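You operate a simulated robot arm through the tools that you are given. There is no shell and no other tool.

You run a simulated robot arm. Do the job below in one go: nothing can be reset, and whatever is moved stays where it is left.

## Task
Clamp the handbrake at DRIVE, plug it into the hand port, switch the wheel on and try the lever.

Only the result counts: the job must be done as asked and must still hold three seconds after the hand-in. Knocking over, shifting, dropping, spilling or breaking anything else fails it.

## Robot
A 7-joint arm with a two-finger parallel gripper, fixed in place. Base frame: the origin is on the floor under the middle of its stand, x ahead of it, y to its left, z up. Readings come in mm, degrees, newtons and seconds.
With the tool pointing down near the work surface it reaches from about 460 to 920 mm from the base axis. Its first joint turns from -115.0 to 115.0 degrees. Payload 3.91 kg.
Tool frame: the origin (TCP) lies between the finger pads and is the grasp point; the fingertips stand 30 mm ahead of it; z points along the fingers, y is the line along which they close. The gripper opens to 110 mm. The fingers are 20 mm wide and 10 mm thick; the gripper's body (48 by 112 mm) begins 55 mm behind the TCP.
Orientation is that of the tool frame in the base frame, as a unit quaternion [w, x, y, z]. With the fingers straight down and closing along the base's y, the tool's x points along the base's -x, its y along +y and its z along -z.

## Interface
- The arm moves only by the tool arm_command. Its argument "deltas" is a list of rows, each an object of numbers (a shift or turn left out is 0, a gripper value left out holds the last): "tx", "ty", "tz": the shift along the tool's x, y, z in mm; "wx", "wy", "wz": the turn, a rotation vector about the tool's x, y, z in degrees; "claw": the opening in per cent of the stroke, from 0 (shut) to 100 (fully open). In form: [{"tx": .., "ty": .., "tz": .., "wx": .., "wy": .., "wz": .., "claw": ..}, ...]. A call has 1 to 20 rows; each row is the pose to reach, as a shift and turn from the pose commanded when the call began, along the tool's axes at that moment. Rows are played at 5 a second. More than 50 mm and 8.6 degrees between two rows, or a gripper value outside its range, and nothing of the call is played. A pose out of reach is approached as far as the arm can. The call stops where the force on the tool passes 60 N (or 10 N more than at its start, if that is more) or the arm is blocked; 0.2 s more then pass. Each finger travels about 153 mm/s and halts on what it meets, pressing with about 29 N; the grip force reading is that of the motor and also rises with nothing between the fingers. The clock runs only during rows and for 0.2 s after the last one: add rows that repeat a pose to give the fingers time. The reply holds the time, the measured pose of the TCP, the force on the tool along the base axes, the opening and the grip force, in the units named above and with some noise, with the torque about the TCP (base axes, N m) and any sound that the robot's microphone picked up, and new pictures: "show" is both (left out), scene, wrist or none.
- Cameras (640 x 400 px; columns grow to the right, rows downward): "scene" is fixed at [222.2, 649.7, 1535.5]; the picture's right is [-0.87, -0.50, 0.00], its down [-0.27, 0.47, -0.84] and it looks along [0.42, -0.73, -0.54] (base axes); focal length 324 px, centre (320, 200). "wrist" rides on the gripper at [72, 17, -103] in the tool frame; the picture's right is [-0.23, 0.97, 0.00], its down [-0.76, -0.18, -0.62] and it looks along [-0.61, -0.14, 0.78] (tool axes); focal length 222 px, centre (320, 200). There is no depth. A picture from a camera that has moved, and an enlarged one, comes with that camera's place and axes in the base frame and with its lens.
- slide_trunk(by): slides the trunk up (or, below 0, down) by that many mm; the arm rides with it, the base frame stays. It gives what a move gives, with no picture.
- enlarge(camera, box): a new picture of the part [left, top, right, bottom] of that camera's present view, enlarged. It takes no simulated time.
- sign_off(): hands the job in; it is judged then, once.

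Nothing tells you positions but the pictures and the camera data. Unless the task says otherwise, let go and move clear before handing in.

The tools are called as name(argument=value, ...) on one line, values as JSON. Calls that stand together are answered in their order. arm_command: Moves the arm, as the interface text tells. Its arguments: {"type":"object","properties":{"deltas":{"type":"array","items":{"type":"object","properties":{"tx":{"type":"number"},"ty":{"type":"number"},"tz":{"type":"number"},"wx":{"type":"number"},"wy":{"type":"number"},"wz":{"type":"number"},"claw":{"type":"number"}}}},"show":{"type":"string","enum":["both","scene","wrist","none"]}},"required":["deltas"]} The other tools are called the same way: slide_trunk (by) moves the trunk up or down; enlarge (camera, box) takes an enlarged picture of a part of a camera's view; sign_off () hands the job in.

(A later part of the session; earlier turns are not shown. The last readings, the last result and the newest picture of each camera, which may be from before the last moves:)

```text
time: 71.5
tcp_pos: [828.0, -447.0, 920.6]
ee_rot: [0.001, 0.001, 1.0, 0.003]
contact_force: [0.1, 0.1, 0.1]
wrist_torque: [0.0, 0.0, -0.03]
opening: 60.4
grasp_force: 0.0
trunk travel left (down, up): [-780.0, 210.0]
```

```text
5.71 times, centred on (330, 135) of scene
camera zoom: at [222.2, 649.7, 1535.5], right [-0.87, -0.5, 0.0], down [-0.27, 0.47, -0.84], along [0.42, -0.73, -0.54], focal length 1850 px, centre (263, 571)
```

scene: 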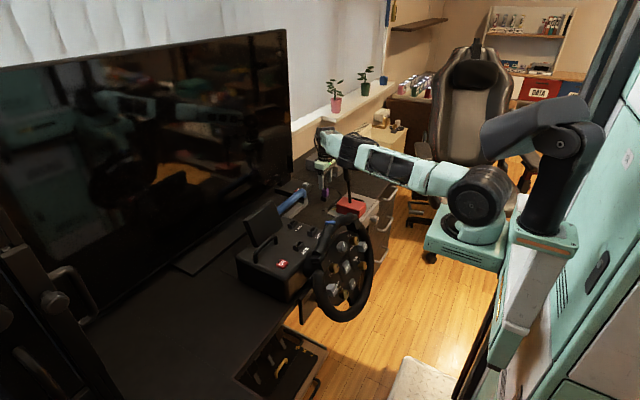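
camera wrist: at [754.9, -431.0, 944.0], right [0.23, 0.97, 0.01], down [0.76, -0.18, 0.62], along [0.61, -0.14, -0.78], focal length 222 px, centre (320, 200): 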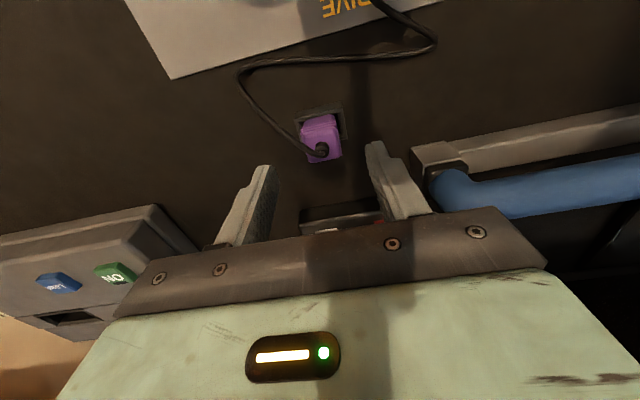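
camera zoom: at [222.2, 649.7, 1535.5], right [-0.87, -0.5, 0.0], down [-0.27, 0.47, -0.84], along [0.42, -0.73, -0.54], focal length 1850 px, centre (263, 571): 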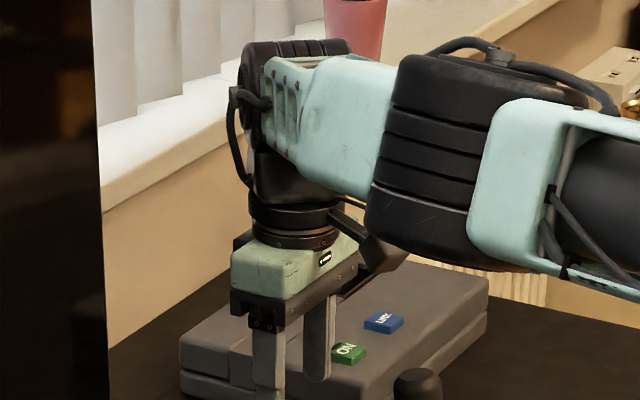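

Comparing the two pictures, the elbow is much nearer to the camera, around (568, -102, 1150), and well away from the lever. I'll lower the trunk back and descend onto the plug.

slide_trunk(by=-80)

arm_command(deltas=[{"ty": 1, "tz": 15}, {"ty": 1, "tz": 30}, {"ty": 1, "tz": 38}, {"ty": 1, "tz": 38}], show="wrist")

enlarge(camera="wrist", box=[240, 100, 400, 220])

enlarge(camera="scene", box=[300, 150, 370, 210])

```text
time: 72.7
tcp_pos: [828.2, -447.9, 839.6]
ee_rot: [0.0, 0.002, 1.0, 0.003]
contact_force: [0.4, -0.4, -0.2]
wrist_torque: [0.0, -0.02, 0.02]
opening: 60.6
grasp_force: 0.0
trunk travel left (down, up): [-700.0, 290.0]
```

```text
time: 73.7
tcp_pos: [828.3, -446.5, 801.3]
ee_rot: [-0.001, 0.001, 1.0, 0.003]
contact_force: [-0.5, -0.5, 0.3]
wrist_torque: [-0.06, 0.03, 0.01]
opening: 60.5
grasp_force: 0.0
trunk travel left (down, up): [-700.0, 290.0]
camera wrist: at [754.5, -429.5, 906.6], right [0.23, 0.97, 0.01], down [0.76, -0.18, 0.62], along [0.61, -0.14, -0.78], focal length 222 px, centre (320, 200)
```

wrist: 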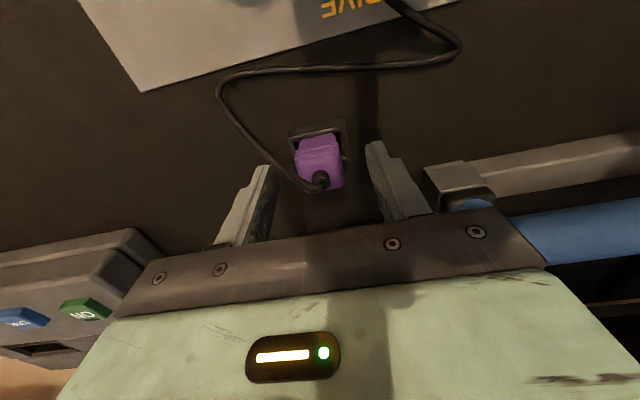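

```text
3.33 times, centred on (320, 160) of wrist
camera zoom: at [754.5, -429.5, 906.6], right [0.23, 0.97, 0.01], down [0.76, -0.18, 0.62], along [0.61, -0.14, -0.78], focal length 740 px, centre (320, 333)
```

zoom: 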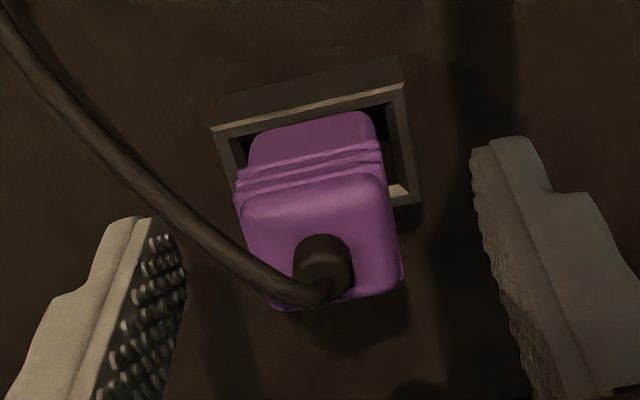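

```text
6.67 times, centred on (335, 180) of scene
camera zoom: at [222.2, 649.7, 1535.5], right [-0.87, -0.5, 0.0], down [-0.27, 0.47, -0.84], along [0.42, -0.73, -0.54], focal length 2158 px, centre (220, 333)
```

zoom: 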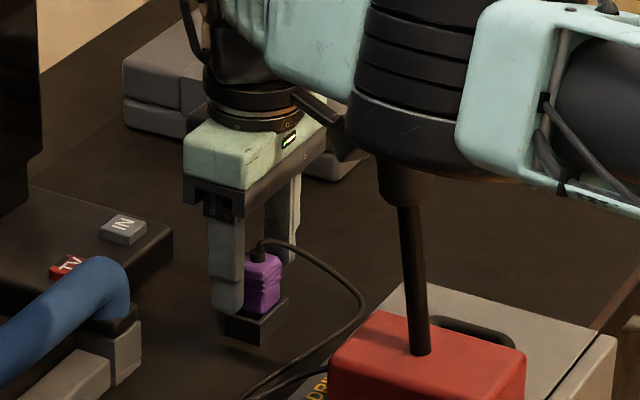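

The fingers straddle the plug nicely. I'll go down the last 9 mm, centre, and close.

arm_command(deltas=[{"ty": 1, "tz": 5}, {"ty": 1.5, "tz": 9}, {"ty": 1.5, "tz": 9}, {"ty": 1.5, "tz": 9, "claw": 30}, {"ty": 1.5, "tz": 9, "claw": 0}, {"ty": 1.5, "tz": 9, "claw": 0}, {"ty": 1.5, "tz": 9, "claw": 0}], show="wrist")

enlarge(camera="wrist", box=[240, 100, 400, 220])

enlarge(camera="scene", box=[300, 160, 350, 205])

```text
time: 75.3
tcp_pos: [828.4, -444.6, 791.8]
ee_rot: [-0.001, 0.002, 1.0, 0.002]
contact_force: [0.2, -0.1, 0.6]
wrist_torque: [-0.02, -0.02, 0.0]
opening: 24.9
grasp_force: 28.7
trunk travel left (down, up): [-700.0, 290.0]
camera wrist: at [754.8, -428.0, 897.4], right [0.23, 0.97, 0.01], down [0.76, -0.18, 0.62], along [0.61, -0.14, -0.78], focal length 222 px, centre (320, 200)
```

wrist: 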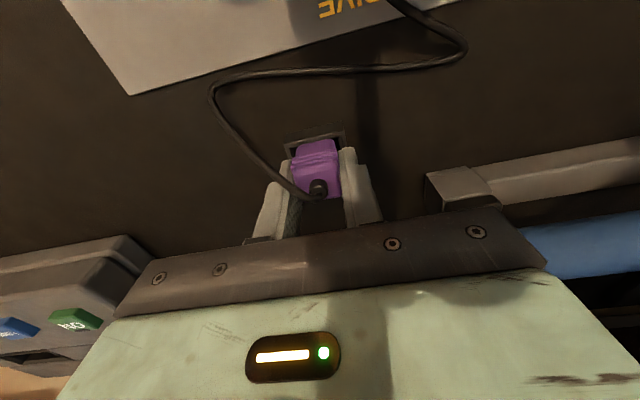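

```text
3.33 times, centred on (320, 160) of wrist
camera zoom: at [754.8, -428.0, 897.4], right [0.23, 0.97, 0.01], down [0.76, -0.18, 0.62], along [0.61, -0.14, -0.78], focal length 740 px, centre (320, 333)
```

zoom: 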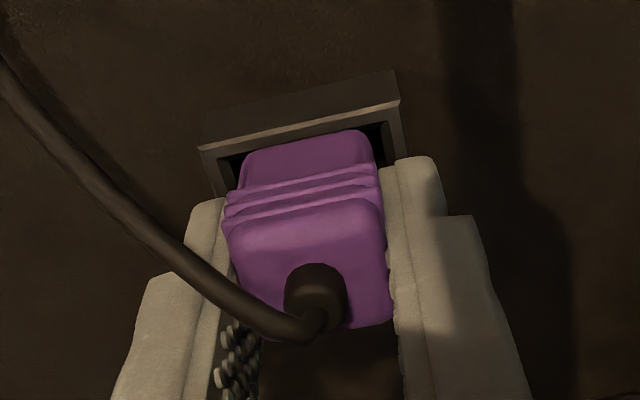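

```text
8.89 times, centred on (325, 182) of scene
camera zoom: at [222.2, 649.7, 1535.5], right [-0.87, -0.5, 0.0], down [-0.27, 0.47, -0.84], along [0.42, -0.73, -0.54], focal length 2877 px, centre (276, 356)
```

zoom: 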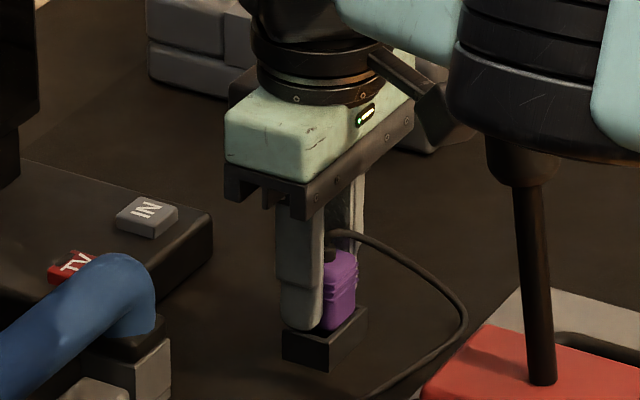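

The plug is held at 24.9 mm. I'll lift slowly and check that only the plug comes out.

arm_command(deltas=[{"tz": -4}, {"tz": -8}, {"tz": -14}, {"tz": -22}, {"tz": -32}, {"tz": -45}, {"tz": -45}], show="wrist")

enlarge(camera="wrist", box=[240, 100, 400, 220])

enlarge(camera="scene", box=[300, 160, 350, 205])

```text
time: 76.9
tcp_pos: [827.8, -445.9, 839.0]
ee_rot: [0.001, 0.002, 1.0, 0.003]
contact_force: [-0.4, -0.6, -0.5]
wrist_torque: [0.0, 0.01, 0.01]
opening: 25.0
grasp_force: 29.3
trunk travel left (down, up): [-700.0, 290.0]
camera wrist: at [754.1, -428.5, 943.6], right [0.23, 0.97, 0.01], down [0.76, -0.18, 0.62], along [0.61, -0.14, -0.78], focal length 222 px, centre (320, 200)
```

wrist: 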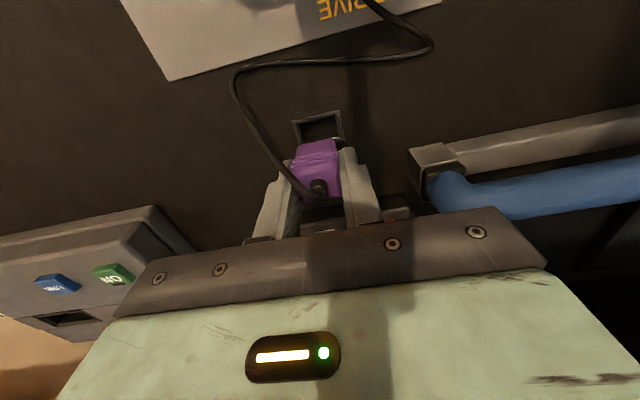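

```text
3.33 times, centred on (320, 160) of wrist
camera zoom: at [754.1, -428.5, 943.6], right [0.23, 0.97, 0.01], down [0.76, -0.18, 0.62], along [0.61, -0.14, -0.78], focal length 740 px, centre (320, 333)
```

zoom: 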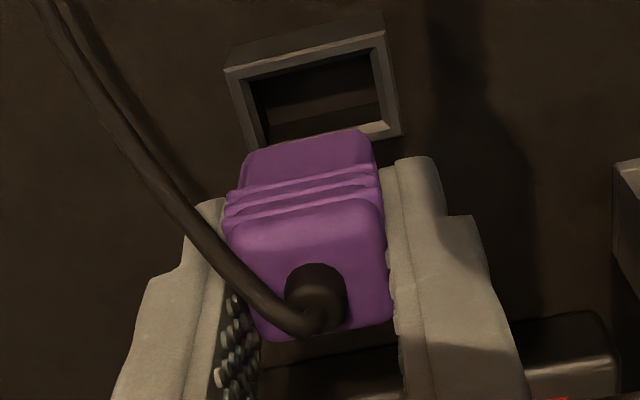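

```text
8.89 times, centred on (325, 182) of scene
camera zoom: at [222.2, 649.7, 1535.5], right [-0.87, -0.5, 0.0], down [-0.27, 0.47, -0.84], along [0.42, -0.73, -0.54], focal length 2877 px, centre (276, 356)
```

zoom: 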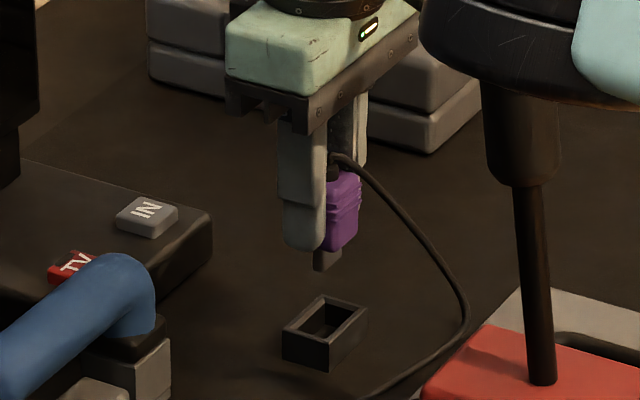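

The plug is out cleanly, with a grey connector below the boot. I'll zoom in to measure the connector and boot.

enlarge(camera="scene", box=[315, 170, 345, 195])

```text
16.00 times, centred on (330, 182) of scene
camera zoom: at [222.2, 649.7, 1535.5], right [-0.87, -0.5, 0.0], down [-0.27, 0.47, -0.84], along [0.42, -0.73, -0.54], focal length 5179 px, centre (160, 480)
```

zoom: 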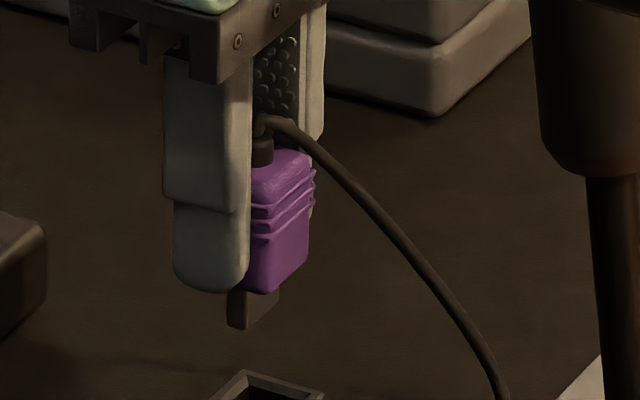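

The boot bottom is about 33 mm below the TCP, and the connector is roughly 21×6 mm and 14 mm long. I'll lift clear and carry the plug over toward the HAND port, stopping well above it.

arm_command(deltas=[{"tz": -42}, {"tz": -84}, {"tz": -126}, {"tz": -165}, {"tx": 8, "ty": 40, "tz": -165}, {"tx": 16, "ty": 80, "tz": -165}, {"tx": 24, "ty": 120, "tz": -165}, {"tx": 32, "ty": 160, "tz": -165}, {"tx": 32, "ty": 160, "tz": -165}], show="both")

```text
time: 78.9
tcp_pos: [799.3, -286.2, 1003.4]
ee_rot: [0.0, 0.002, 1.0, 0.003]
contact_force: [-1.2, 0.2, -0.6]
wrist_torque: [0.01, 0.02, -0.03]
opening: 25.1
grasp_force: 29.1
trunk travel left (down, up): [-700.0, 290.0]
camera wrist: at [725.0, -269.0, 1108.6], right [0.23, 0.97, 0.0], down [0.76, -0.18, 0.62], along [0.61, -0.14, -0.78], focal length 222 px, centre (320, 200)
```

scene: 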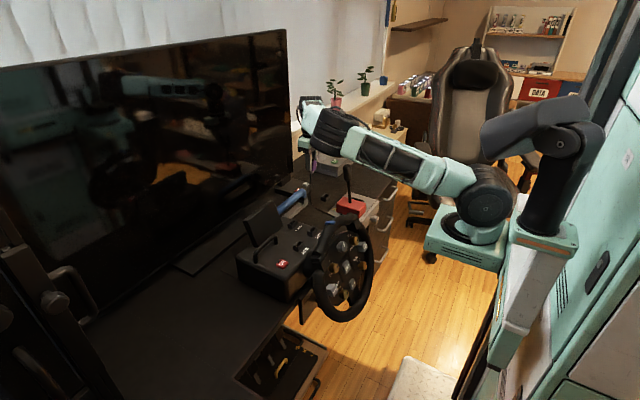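
wrist: 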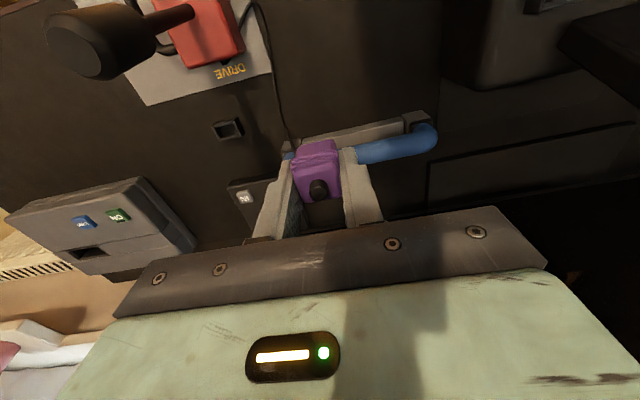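

The plug travels well with the cable trailing. The whole DRIVE lettering is visible from here, so I'll check the brake's alignment while carrying on.

enlarge(camera="wrist", box=[130, 0, 290, 120])

arm_command(deltas=[{"tx": 8, "ty": 42}, {"tx": 16, "ty": 84}, {"tx": 24, "ty": 126}, {"tx": 32, "ty": 168}, {"tx": 44, "ty": 208}, {"tx": 44, "ty": 208, "tz": 20}, {"tx": 44, "ty": 208, "tz": 20}], show="both")

```text
3.33 times, centred on (210, 60) of wrist
camera zoom: at [725.0, -269.0, 1108.6], right [0.23, 0.97, 0.0], down [0.76, -0.18, 0.62], along [0.61, -0.14, -0.78], focal length 740 px, centre (687, 667)
```

zoom: 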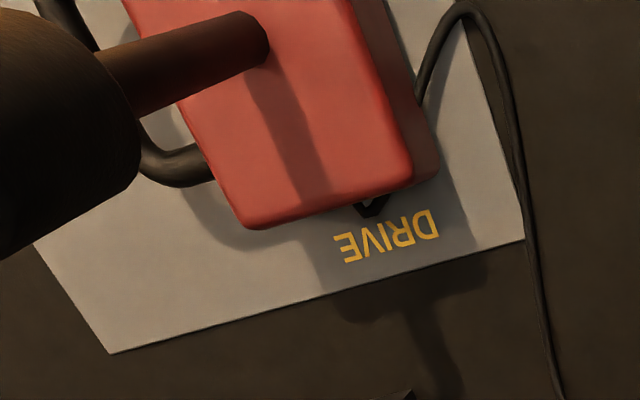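

```text
time: 80.5
tcp_pos: [751.3, -78.3, 983.8]
ee_rot: [0.0, 0.001, 1.0, 0.002]
contact_force: [-0.4, -0.1, -1.2]
wrist_torque: [0.01, -0.02, -0.01]
opening: 25.0
grasp_force: 29.0
trunk travel left (down, up): [-700.0, 290.0]
camera wrist: at [678.5, -61.0, 1088.6], right [0.23, 0.97, 0.01], down [0.76, -0.18, 0.62], along [0.61, -0.14, -0.78], focal length 222 px, centre (320, 200)
```

scene: 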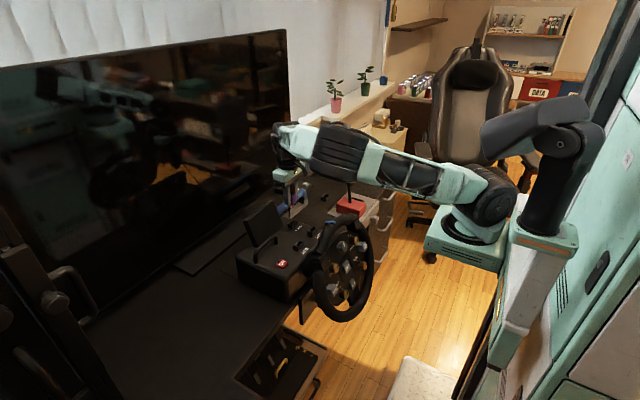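
wrist: 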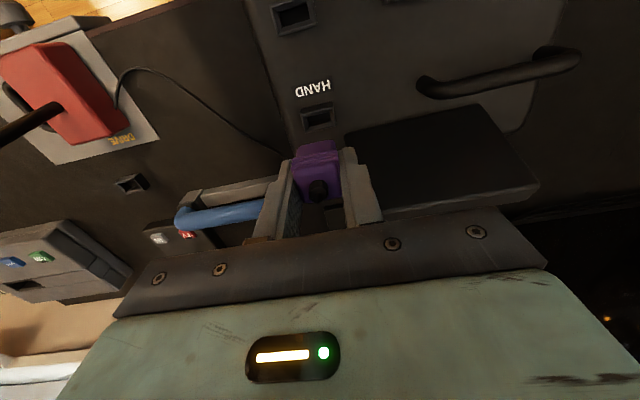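

The brake's body and lever line up with the middle of the DRIVE lettering to within about 3 mm. Now I'll zoom on the HAND port beneath the plug to refine the alignment.

enlarge(camera="wrist", box=[260, 70, 380, 160])

enlarge(camera="scene", box=[265, 160, 325, 240])

```text
4.44 times, centred on (320, 115) of wrist
camera zoom: at [678.5, -61.0, 1088.6], right [0.23, 0.97, 0.01], down [0.76, -0.18, 0.62], along [0.61, -0.14, -0.78], focal length 987 px, centre (320, 578)
```

zoom: 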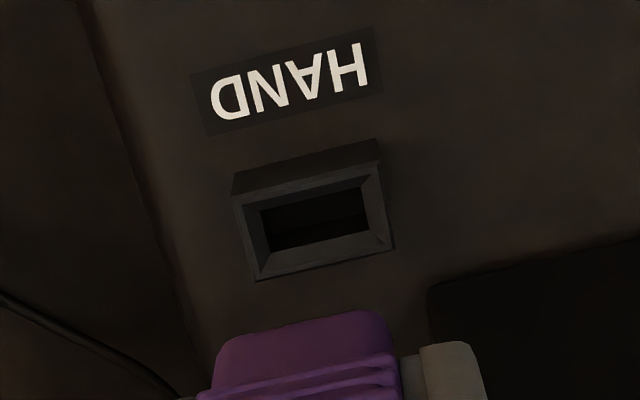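

```text
5.00 times, centred on (295, 200) of scene
camera zoom: at [222.2, 649.7, 1535.5], right [-0.87, -0.5, 0.0], down [-0.27, 0.47, -0.84], along [0.42, -0.73, -0.54], focal length 1618 px, centre (445, 200)
```

zoom: 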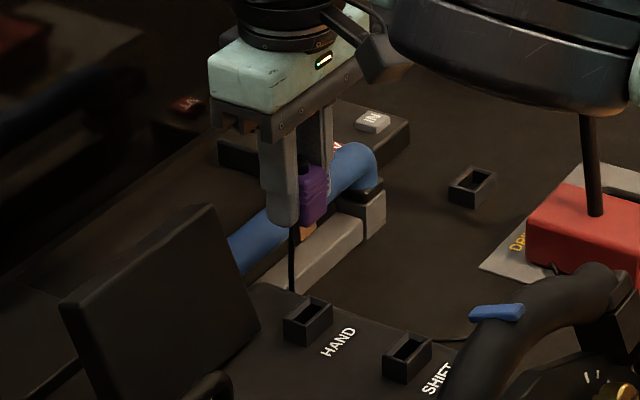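

The port rim is at about (751, -78, 869). I'll shift 5 mm forward and lower to about 10 mm above the rim, then check alignment from both cameras.

arm_command(deltas=[{"tx": -5, "tz": 20}, {"tx": -5, "tz": 40}, {"tx": -5, "tz": 56}, {"tx": -5, "tz": 56}], show="wrist")

enlarge(camera="wrist", box=[260, 90, 380, 210])

enlarge(camera="scene", box=[285, 190, 325, 225])

```text
time: 81.5
tcp_pos: [758.4, -76.7, 926.6]
ee_rot: [0.001, 0.002, 1.0, 0.004]
contact_force: [-0.3, 0.2, -0.2]
wrist_torque: [-0.01, -0.02, -0.01]
opening: 25.0
grasp_force: 29.3
trunk travel left (down, up): [-700.0, 290.0]
camera wrist: at [684.8, -60.6, 1032.5], right [0.23, 0.97, 0.01], down [0.76, -0.18, 0.62], along [0.61, -0.14, -0.78], focal length 222 px, centre (320, 200)
```

wrist: 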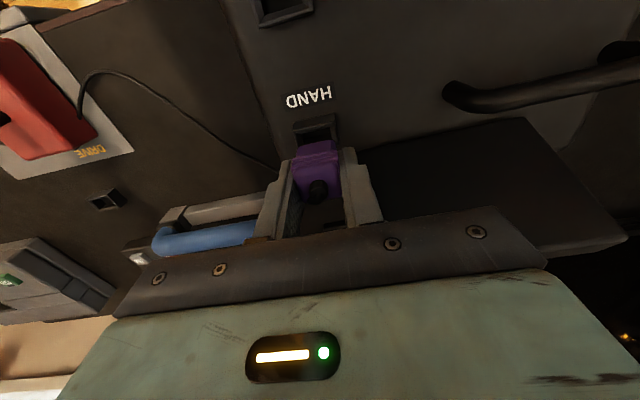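

```text
3.33 times, centred on (320, 150) of wrist
camera zoom: at [684.8, -60.6, 1032.5], right [0.23, 0.97, 0.01], down [0.76, -0.18, 0.62], along [0.61, -0.14, -0.78], focal length 740 px, centre (320, 367)
```

zoom: 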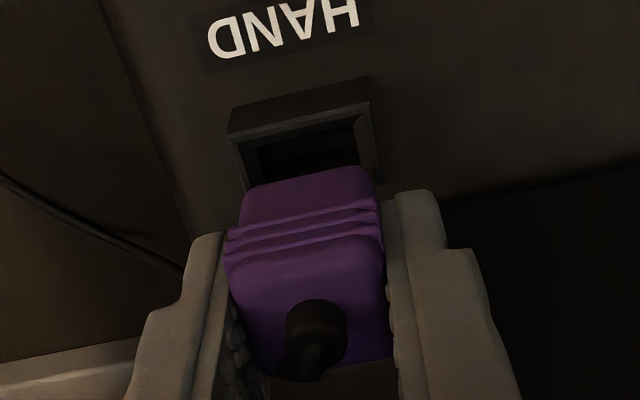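

```text
11.43 times, centred on (305, 208) of scene
camera zoom: at [222.2, 649.7, 1535.5], right [-0.87, -0.5, 0.0], down [-0.27, 0.47, -0.84], along [0.42, -0.73, -0.54], focal length 3699 px, centre (491, 114)
```

zoom: 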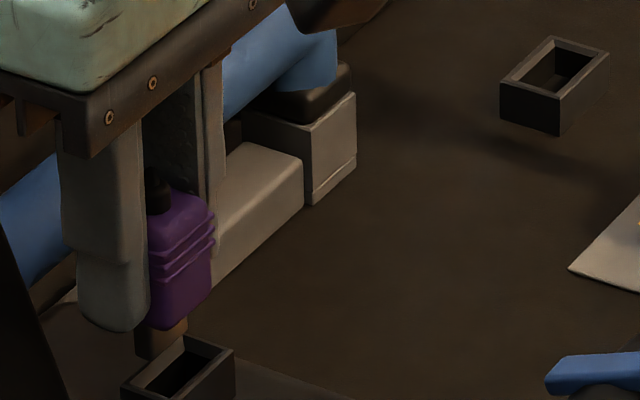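

enlarge(camera="scene", box=[290, 205, 315, 228])

enlarge(camera="wrist", box=[290, 110, 350, 160])

```text
16.00 times, centred on (302, 216) of scene
camera zoom: at [222.2, 649.7, 1535.5], right [-0.87, -0.5, 0.0], down [-0.27, 0.47, -0.84], along [0.42, -0.73, -0.54], focal length 5179 px, centre (600, -64)
```

zoom: 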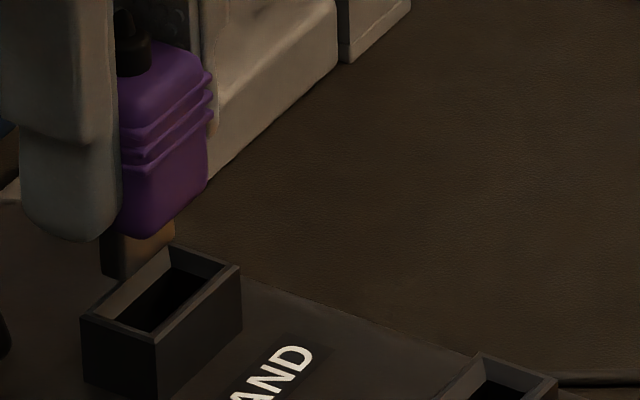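

```text
8.00 times, centred on (320, 135) of wrist
camera zoom: at [684.8, -60.6, 1032.5], right [0.23, 0.97, 0.01], down [0.76, -0.18, 0.62], along [0.61, -0.14, -0.78], focal length 1777 px, centre (320, 720)
```

zoom: 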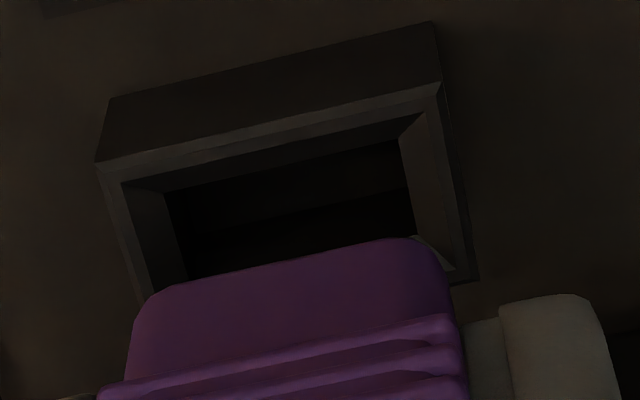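

The close-ups show the plug is about 4–5 mm too far in +x and 2 mm too far in +y relative to the port. I'll correct and re-check before inserting.

arm_command(deltas=[{"tx": 2, "ty": -1}, {"tx": 4.3, "ty": -2}, {"tx": 4.3, "ty": -2}], show="none")

enlarge(camera="scene", box=[290, 205, 315, 228])

enlarge(camera="wrist", box=[290, 110, 350, 160])

```text
time: 82.3
tcp_pos: [755.0, -78.7, 927.6]
ee_rot: [0.0, 0.001, 1.0, 0.002]
contact_force: [0.5, 0.1, 0.0]
wrist_torque: [-0.01, 0.0, -0.06]
opening: 25.3
grasp_force: 29.2
trunk travel left (down, up): [-700.0, 290.0]
```

```text
16.00 times, centred on (302, 216) of scene
camera zoom: at [222.2, 649.7, 1535.5], right [-0.87, -0.5, 0.0], down [-0.27, 0.47, -0.84], along [0.42, -0.73, -0.54], focal length 5179 px, centre (600, -64)
```

zoom: 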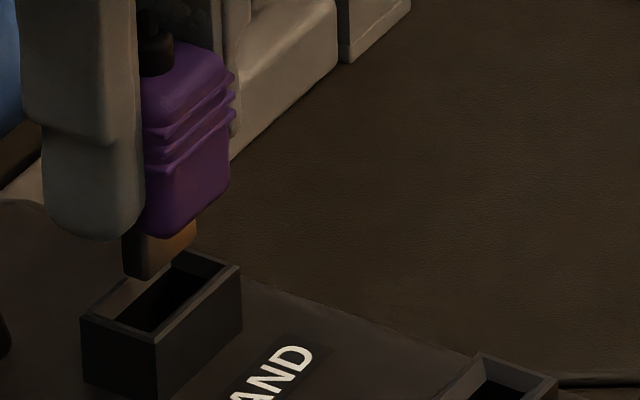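

```text
8.00 times, centred on (320, 135) of wrist
camera zoom: at [680.5, -62.7, 1032.9], right [0.23, 0.97, 0.01], down [0.76, -0.18, 0.62], along [0.61, -0.14, -0.78], focal length 1777 px, centre (320, 720)
```

zoom: 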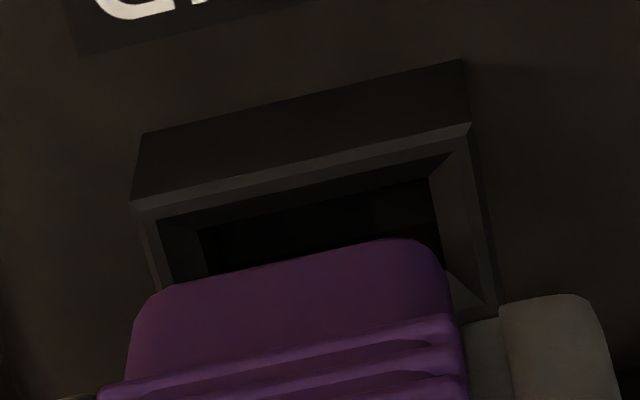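

Both cameras now agree that the connector is over the slot to within about 1 mm. Inserting slowly.

arm_command(deltas=[{"tz": 3}, {"tz": 6}, {"tz": 9}, {"tz": 12}, {"tz": 15}, {"tz": 17}, {"tz": 17}], show="none")

enlarge(camera="scene", box=[290, 205, 315, 228])

enlarge(camera="wrist", box=[280, 110, 360, 210])

```text
time: 83.9
tcp_pos: [754.7, -79.7, 911.5]
ee_rot: [0.0, 0.002, 1.0, 0.002]
contact_force: [0.1, -0.3, -0.5]
wrist_torque: [0.01, -0.02, 0.03]
opening: 25.0
grasp_force: 28.7
trunk travel left (down, up): [-700.0, 290.0]
```

```text
16.00 times, centred on (302, 216) of scene
camera zoom: at [222.2, 649.7, 1535.5], right [-0.87, -0.5, 0.0], down [-0.27, 0.47, -0.84], along [0.42, -0.73, -0.54], focal length 5179 px, centre (600, -64)
```

zoom: 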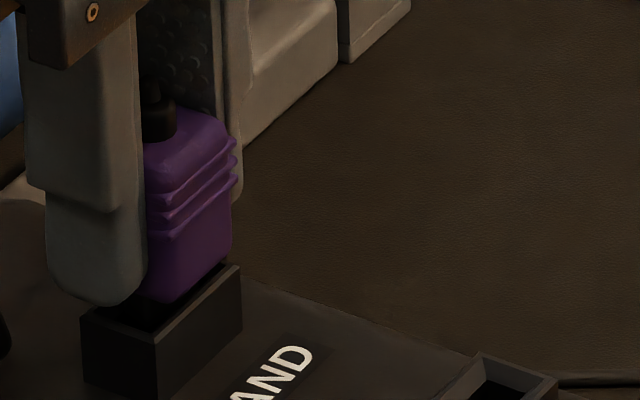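

```text
4.00 times, centred on (320, 160) of wrist
camera zoom: at [680.7, -62.6, 1016.1], right [0.23, 0.97, 0.01], down [0.76, -0.18, 0.62], along [0.61, -0.14, -0.78], focal length 888 px, centre (320, 360)
```

zoom: 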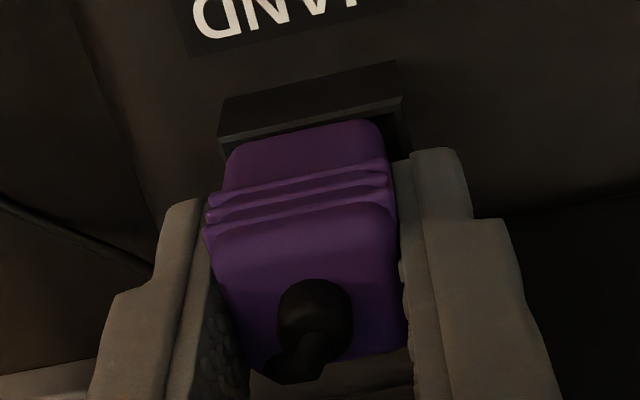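

The connector has entered the slot without resistance. I'll press on gently until it seats.

arm_command(deltas=[{"tz": 1.5}, {"tz": 3}, {"tz": 4.5}, {"tz": 6}, {"tz": 7.5}, {"tz": 9}, {"tz": 9}], show="none")

enlarge(camera="scene", box=[290, 205, 315, 228])

enlarge(camera="wrist", box=[280, 110, 360, 210])

```text
time: 85.5
tcp_pos: [754.4, -79.2, 907.3]
ee_rot: [0.003, 0.002, 1.0, 0.002]
contact_force: [-1.3, 0.3, 39.2]
wrist_torque: [-0.12, 0.26, -0.01]
opening: 25.1
grasp_force: 29.1
trunk travel left (down, up): [-700.0, 290.0]
```

```text
16.00 times, centred on (302, 216) of scene
camera zoom: at [222.2, 649.7, 1535.5], right [-0.87, -0.5, 0.0], down [-0.27, 0.47, -0.84], along [0.42, -0.73, -0.54], focal length 5179 px, centre (600, -64)
```

zoom: 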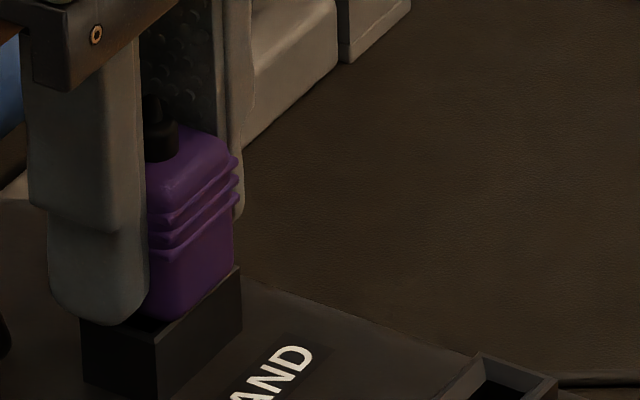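

```text
4.00 times, centred on (320, 160) of wrist
camera zoom: at [679.9, -62.6, 1010.6], right [0.23, 0.97, 0.01], down [0.76, -0.18, 0.63], along [0.61, -0.14, -0.78], focal length 888 px, centre (320, 360)
```

zoom: 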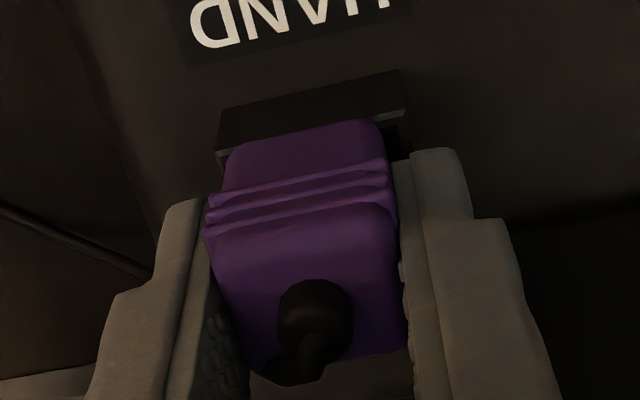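

The boot has come down onto the rim with 39 N of reaction. I'll press slightly more to make sure it's fully home.

arm_command(deltas=[{"tz": 1}, {"tz": 2}, {"tz": 3}, {"tz": 3}], show="none")

enlarge(camera="scene", box=[290, 205, 315, 228])

```text
time: 86.5
tcp_pos: [754.7, -79.3, 902.2]
ee_rot: [0.003, 0.002, 1.0, 0.002]
contact_force: [3.3, 3.9, 47.4]
wrist_torque: [-0.17, 0.03, 0.06]
opening: 24.9
grasp_force: 28.7
trunk travel left (down, up): [-700.0, 290.0]
```

```text
16.00 times, centred on (302, 216) of scene
camera zoom: at [222.2, 649.7, 1535.5], right [-0.87, -0.5, 0.0], down [-0.27, 0.47, -0.84], along [0.42, -0.73, -0.54], focal length 5179 px, centre (600, -64)
```

zoom: 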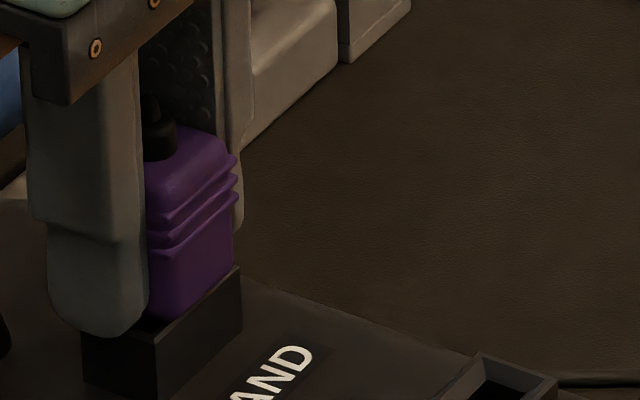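

The boot stays put and the pads just slid down it, so the plug is fully seated. I'll relax the pressure, open, and rise straight up.

arm_command(deltas=[{"tz": -3}, {"tz": -4, "claw": 20}, {"tz": -4, "claw": 45}, {"tz": -4, "claw": 45}, {"tz": -15, "claw": 45}, {"tz": -40}, {"tz": -80}, {"tz": -110}, {"tz": -110}], show="both")

enlarge(camera="scene", box=[270, 195, 330, 240])

enlarge(camera="wrist", box=[260, 70, 400, 190])

```text
time: 88.5
tcp_pos: [753.7, -80.3, 1010.2]
ee_rot: [0.0, 0.001, 1.0, 0.002]
contact_force: [-0.2, -0.8, -0.3]
wrist_torque: [0.01, 0.0, -0.03]
opening: 49.7
grasp_force: 0.1
trunk travel left (down, up): [-700.0, 290.0]
camera wrist: at [680.2, -64.2, 1114.5], right [0.23, 0.97, 0.01], down [0.76, -0.18, 0.62], along [0.61, -0.14, -0.78], focal length 222 px, centre (320, 200)
```

scene: 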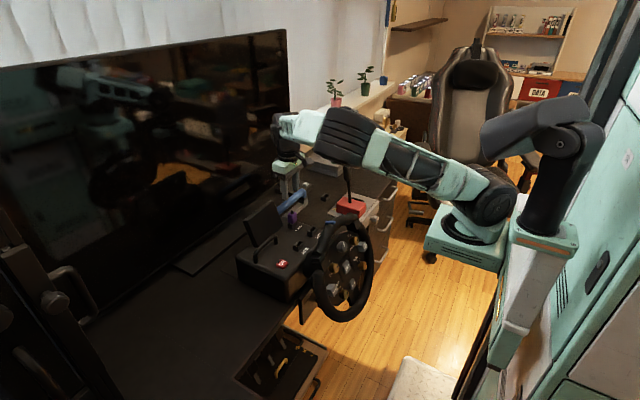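
wrist: 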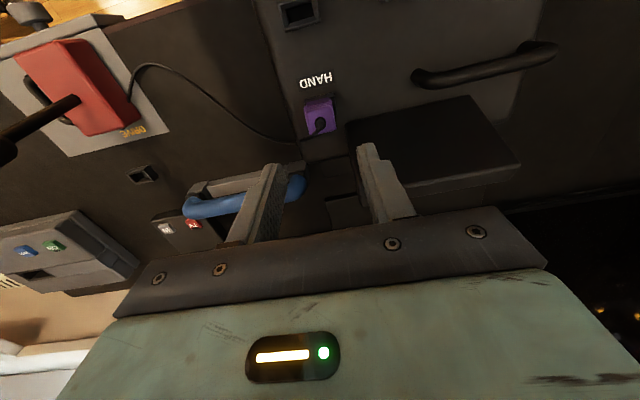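

```text
8.89 times, centred on (300, 218) of scene
camera zoom: at [222.2, 649.7, 1535.5], right [-0.87, -0.5, 0.0], down [-0.27, 0.47, -0.84], along [0.42, -0.73, -0.54], focal length 2877 px, centre (498, 44)
```

zoom: 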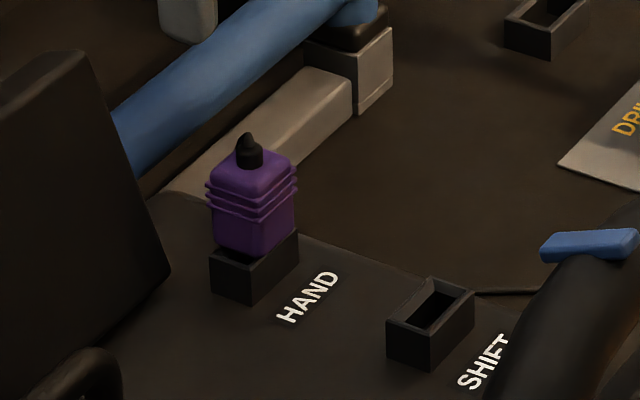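

```text
3.33 times, centred on (330, 130) of wrist
camera zoom: at [680.2, -64.2, 1114.5], right [0.23, 0.97, 0.01], down [0.76, -0.18, 0.62], along [0.61, -0.14, -0.78], focal length 740 px, centre (287, 433)
```

zoom: 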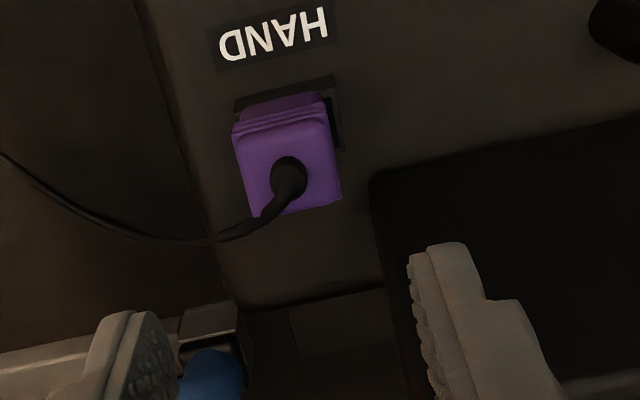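

The plug stands upright and seated in HAND. Next is the red ON button, near (670, 97, 858). I'll close the fingers and move above it, keeping clear of the wheel rim and carry handle.

arm_command(deltas=[{"tx": 18, "ty": 40, "claw": 0}, {"tx": 36, "ty": 80}, {"tx": 54, "ty": 120}, {"tx": 72, "ty": 158}, {"tx": 79, "ty": 177}, {"tx": 79, "ty": 177, "tz": 40}, {"tx": 79, "ty": 177, "tz": 40}], show="both")

enlarge(camera="wrist", box=[240, 60, 400, 190])

enlarge(camera="scene", box=[230, 160, 370, 280])

```text
time: 90.1
tcp_pos: [674.9, 97.6, 972.6]
ee_rot: [-0.001, 0.001, 1.0, 0.002]
contact_force: [0.0, -0.8, 0.2]
wrist_torque: [0.02, 0.0, -0.04]
opening: 0.0
grasp_force: 29.2
trunk travel left (down, up): [-700.0, 290.0]
camera wrist: at [601.7, 114.5, 1077.4], right [0.23, 0.97, 0.01], down [0.76, -0.18, 0.62], along [0.61, -0.14, -0.78], focal length 222 px, centre (320, 200)
```

scene: 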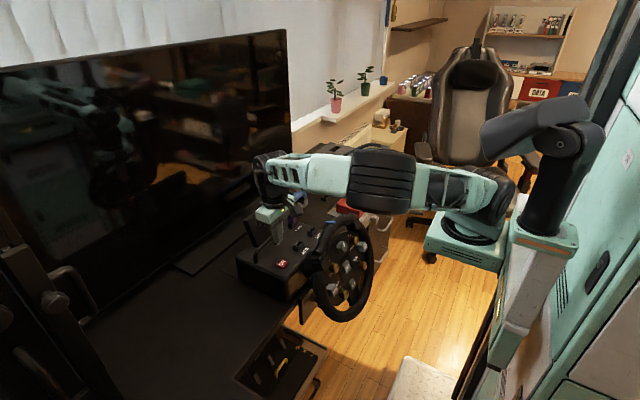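
wrist: 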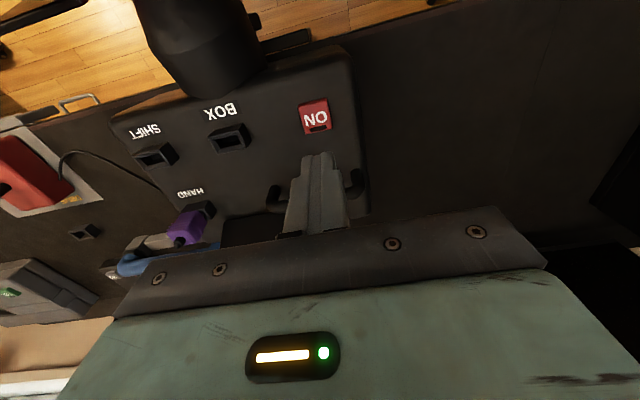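

```text
3.08 times, centred on (320, 125) of wrist
camera zoom: at [601.7, 114.5, 1077.4], right [0.23, 0.97, 0.01], down [0.76, -0.18, 0.62], along [0.61, -0.14, -0.78], focal length 684 px, centre (320, 431)
```

zoom: 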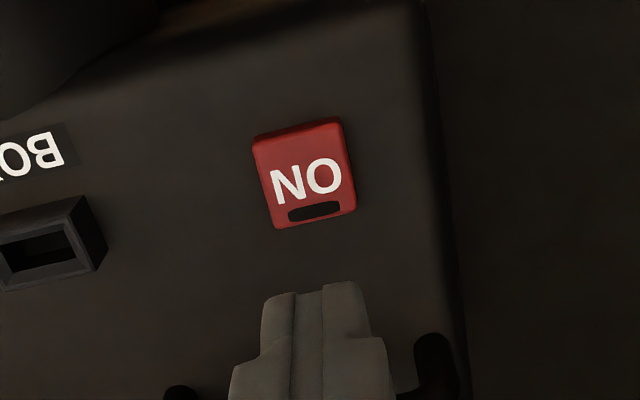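

```text
3.33 times, centred on (300, 220) of scene
camera zoom: at [222.2, 649.7, 1535.5], right [-0.87, -0.5, 0.0], down [-0.27, 0.47, -0.84], along [0.42, -0.73, -0.54], focal length 1079 px, centre (387, 133)
```

zoom: 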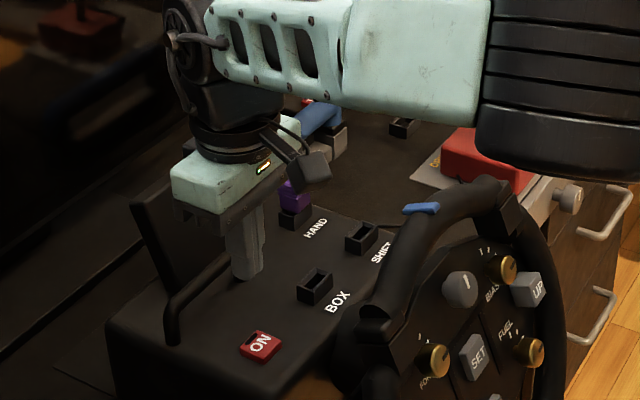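

The ON button's centre measures (669, 95, 860). I'll centre over it and press down gently until I feel or hear it.

arm_command(deltas=[{"tx": 4, "ty": -2.5, "tz": 35}, {"tx": 4, "ty": -2.5, "tz": 65}, {"tx": 4, "ty": -2.5, "tz": 72}, {"tx": 4, "ty": -2.5, "tz": 75}, {"tx": 4, "ty": -2.5, "tz": 78}, {"tx": 4, "ty": -2.5, "tz": 81}, {"tx": 4, "ty": -2.5, "tz": 81}], show="none")

enlarge(camera="scene", box=[260, 220, 320, 280])

```text
time: 91.7
tcp_pos: [671.2, 94.7, 890.8]
ee_rot: [0.002, 0.001, 1.0, 0.003]
contact_force: [0.7, 0.5, 1.8]
wrist_torque: [0.0, -0.05, -0.01]
opening: 0.2
grasp_force: 28.9
trunk travel left (down, up): [-700.0, 290.0]
heard: click
```

```text
6.67 times, centred on (290, 250) of scene
camera zoom: at [222.2, 649.7, 1535.5], right [-0.87, -0.5, 0.0], down [-0.27, 0.47, -0.84], along [0.42, -0.73, -0.54], focal length 2158 px, centre (520, -133)
```

zoom: 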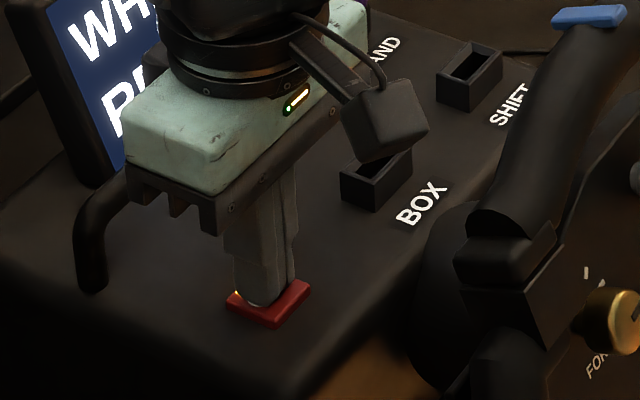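

A click was heard and the wheel's display lit up. I'll lift off and read the screen.

arm_command(deltas=[{"tz": -20}, {"tz": -60}, {"tz": -105}, {"tz": -150}, {"tz": -160}, {"tz": -160}], show="both")

enlarge(camera="scene", box=[230, 190, 330, 280])

```text
time: 93.1
tcp_pos: [671.8, 93.2, 1049.3]
ee_rot: [0.0, 0.002, 1.0, 0.002]
contact_force: [0.4, 0.4, 0.6]
wrist_torque: [-0.04, 0.03, 0.03]
opening: 0.1
grasp_force: 29.1
trunk travel left (down, up): [-700.0, 290.0]
camera wrist: at [598.1, 109.7, 1155.2], right [0.23, 0.97, 0.01], down [0.76, -0.18, 0.62], along [0.61, -0.14, -0.78], focal length 222 px, centre (320, 200)
```

scene: 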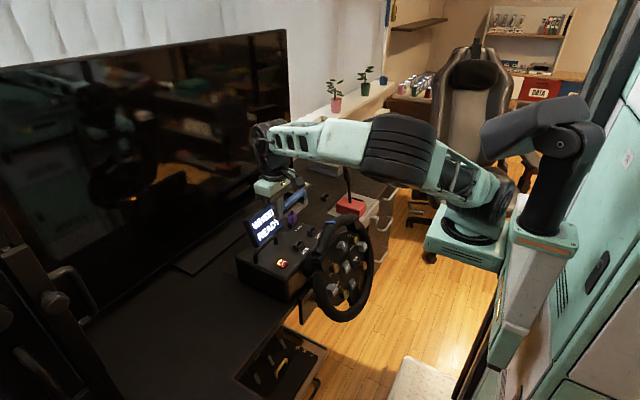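
wrist: 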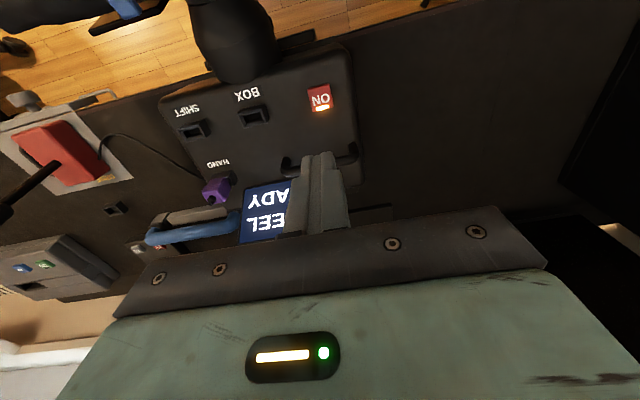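

```text
4.44 times, centred on (280, 235) of scene
camera zoom: at [222.2, 649.7, 1535.5], right [-0.87, -0.5, 0.0], down [-0.27, 0.47, -0.84], along [0.42, -0.73, -0.54], focal length 1439 px, centre (498, 44)
```

zoom: 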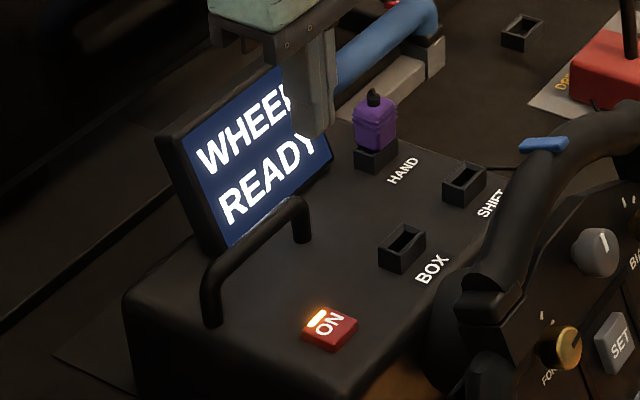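

The display reads WHEEL READY and the ON lamp is lit. Now for the lever: I'll move back over the handbrake at a safe height and look at the grip from above.

arm_command(deltas=[{"ty": -46, "tz": -5}, {"ty": -92, "tz": -10}, {"ty": -138, "tz": -10}, {"ty": -184, "tz": -10}, {"ty": -230, "tz": -10}, {"ty": -276, "tz": -10}, {"ty": -322, "tz": -10}, {"ty": -368, "tz": -10}, {"ty": -414, "tz": -10}, {"tx": -5, "ty": -455, "tz": -10, "claw": 60}, {"tx": -10, "ty": -498, "tz": -10}, {"tx": -10, "ty": -498, "tz": -10}], show="both")

enlarge(camera="wrist", box=[230, 80, 410, 220])

enlarge(camera="scene", box=[300, 110, 410, 220])

```text
time: 95.7
tcp_pos: [677.3, -401.9, 1058.5]
ee_rot: [0.0, 0.001, 1.0, 0.003]
contact_force: [0.7, 0.3, -0.5]
wrist_torque: [-0.02, -0.01, -0.01]
opening: 65.9
grasp_force: 0.1
trunk travel left (down, up): [-700.0, 290.0]
camera wrist: at [603.7, -385.8, 1162.8], right [0.23, 0.97, 0.01], down [0.76, -0.18, 0.62], along [0.61, -0.14, -0.78], focal length 222 px, centre (320, 200)
```

scene: 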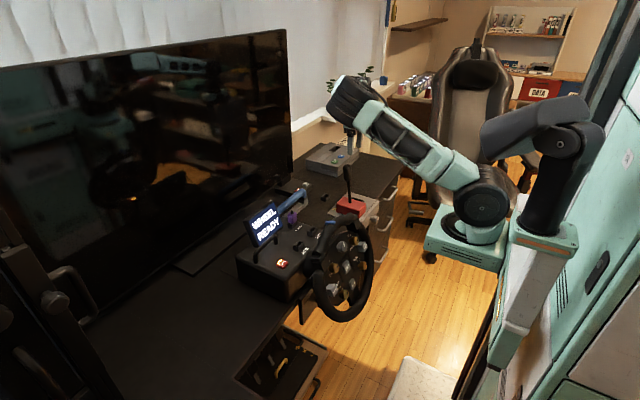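
wrist: 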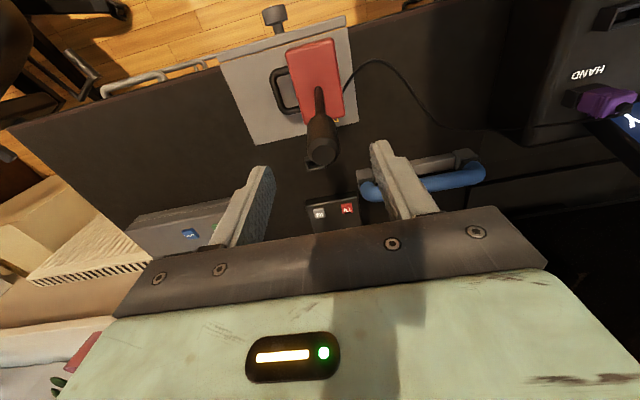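

```text
2.86 times, centred on (320, 150) of wrist
camera zoom: at [603.7, -385.8, 1162.8], right [0.23, 0.97, 0.01], down [0.76, -0.18, 0.62], along [0.61, -0.14, -0.78], focal length 635 px, centre (320, 343)
```

zoom: 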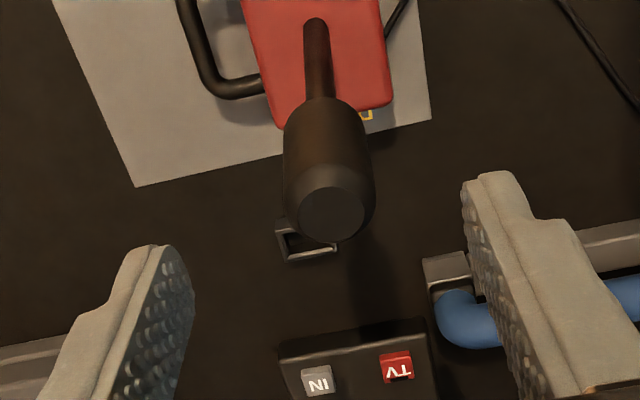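

```text
3.64 times, centred on (355, 165) of scene
camera zoom: at [222.2, 649.7, 1535.5], right [-0.87, -0.5, 0.0], down [-0.27, 0.47, -0.84], along [0.42, -0.73, -0.54], focal length 1177 px, centre (193, 327)
```

zoom: 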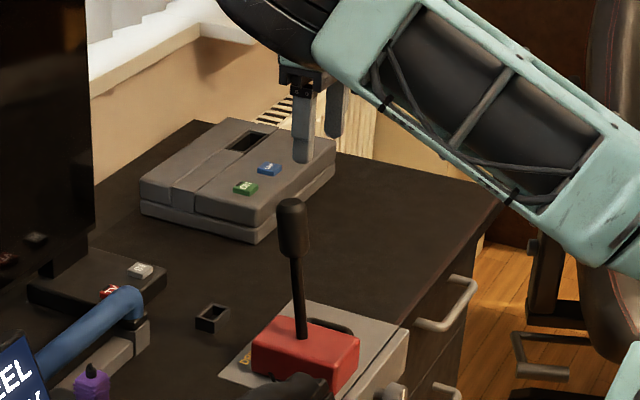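

The lever's tip is at (708, -404.5, 953). I'll come down around the handle and close on it.

arm_command(deltas=[{"tx": -13, "ty": -2, "tz": 0}, {"tx": -26, "ty": -2.5, "tz": 30}, {"tx": -26, "ty": -2.5, "tz": 70}, {"tx": -26, "ty": -2.5, "tz": 105}, {"tx": -26, "ty": -2.5, "tz": 128}, {"tx": -26, "ty": -2.5, "tz": 128}, {"tx": -26, "ty": -2.5, "tz": 128, "claw": 0}, {"tx": -26, "ty": -2.5, "tz": 128, "claw": 0}, {"tx": -26, "ty": -2.5, "tz": 128, "claw": 0}], show="wrist")

enlarge(camera="scene", box=[300, 130, 400, 220])

```text
time: 97.7
tcp_pos: [706.3, -405.1, 928.3]
ee_rot: [0.0, 0.001, 1.0, 0.002]
contact_force: [-1.2, 7.5, -4.5]
wrist_torque: [-1.77, -0.26, 0.33]
opening: 33.9
grasp_force: 45.2
trunk travel left (down, up): [-700.0, 290.0]
camera wrist: at [632.4, -388.5, 1032.8], right [0.23, 0.97, 0.01], down [0.76, -0.18, 0.62], along [0.61, -0.14, -0.78], focal length 222 px, centre (320, 200)
```

wrist: 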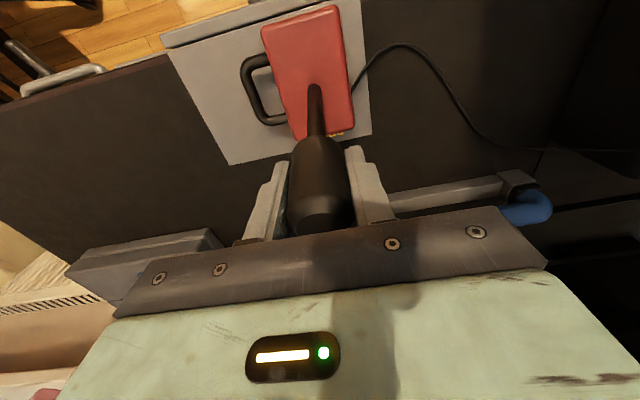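

```text
4.44 times, centred on (350, 175) of scene
camera zoom: at [222.2, 649.7, 1535.5], right [-0.87, -0.5, 0.0], down [-0.27, 0.47, -0.84], along [0.42, -0.73, -0.54], focal length 1439 px, centre (187, 311)
```

zoom: 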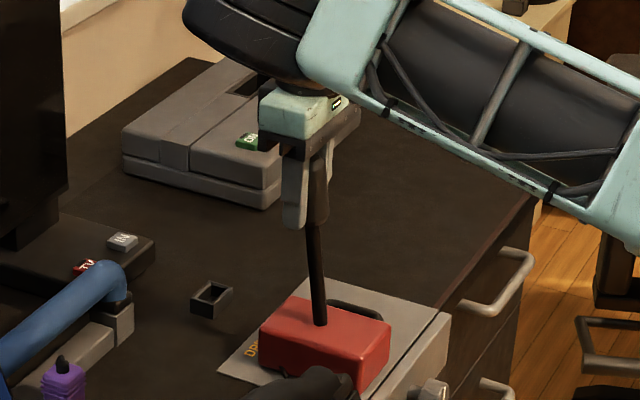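

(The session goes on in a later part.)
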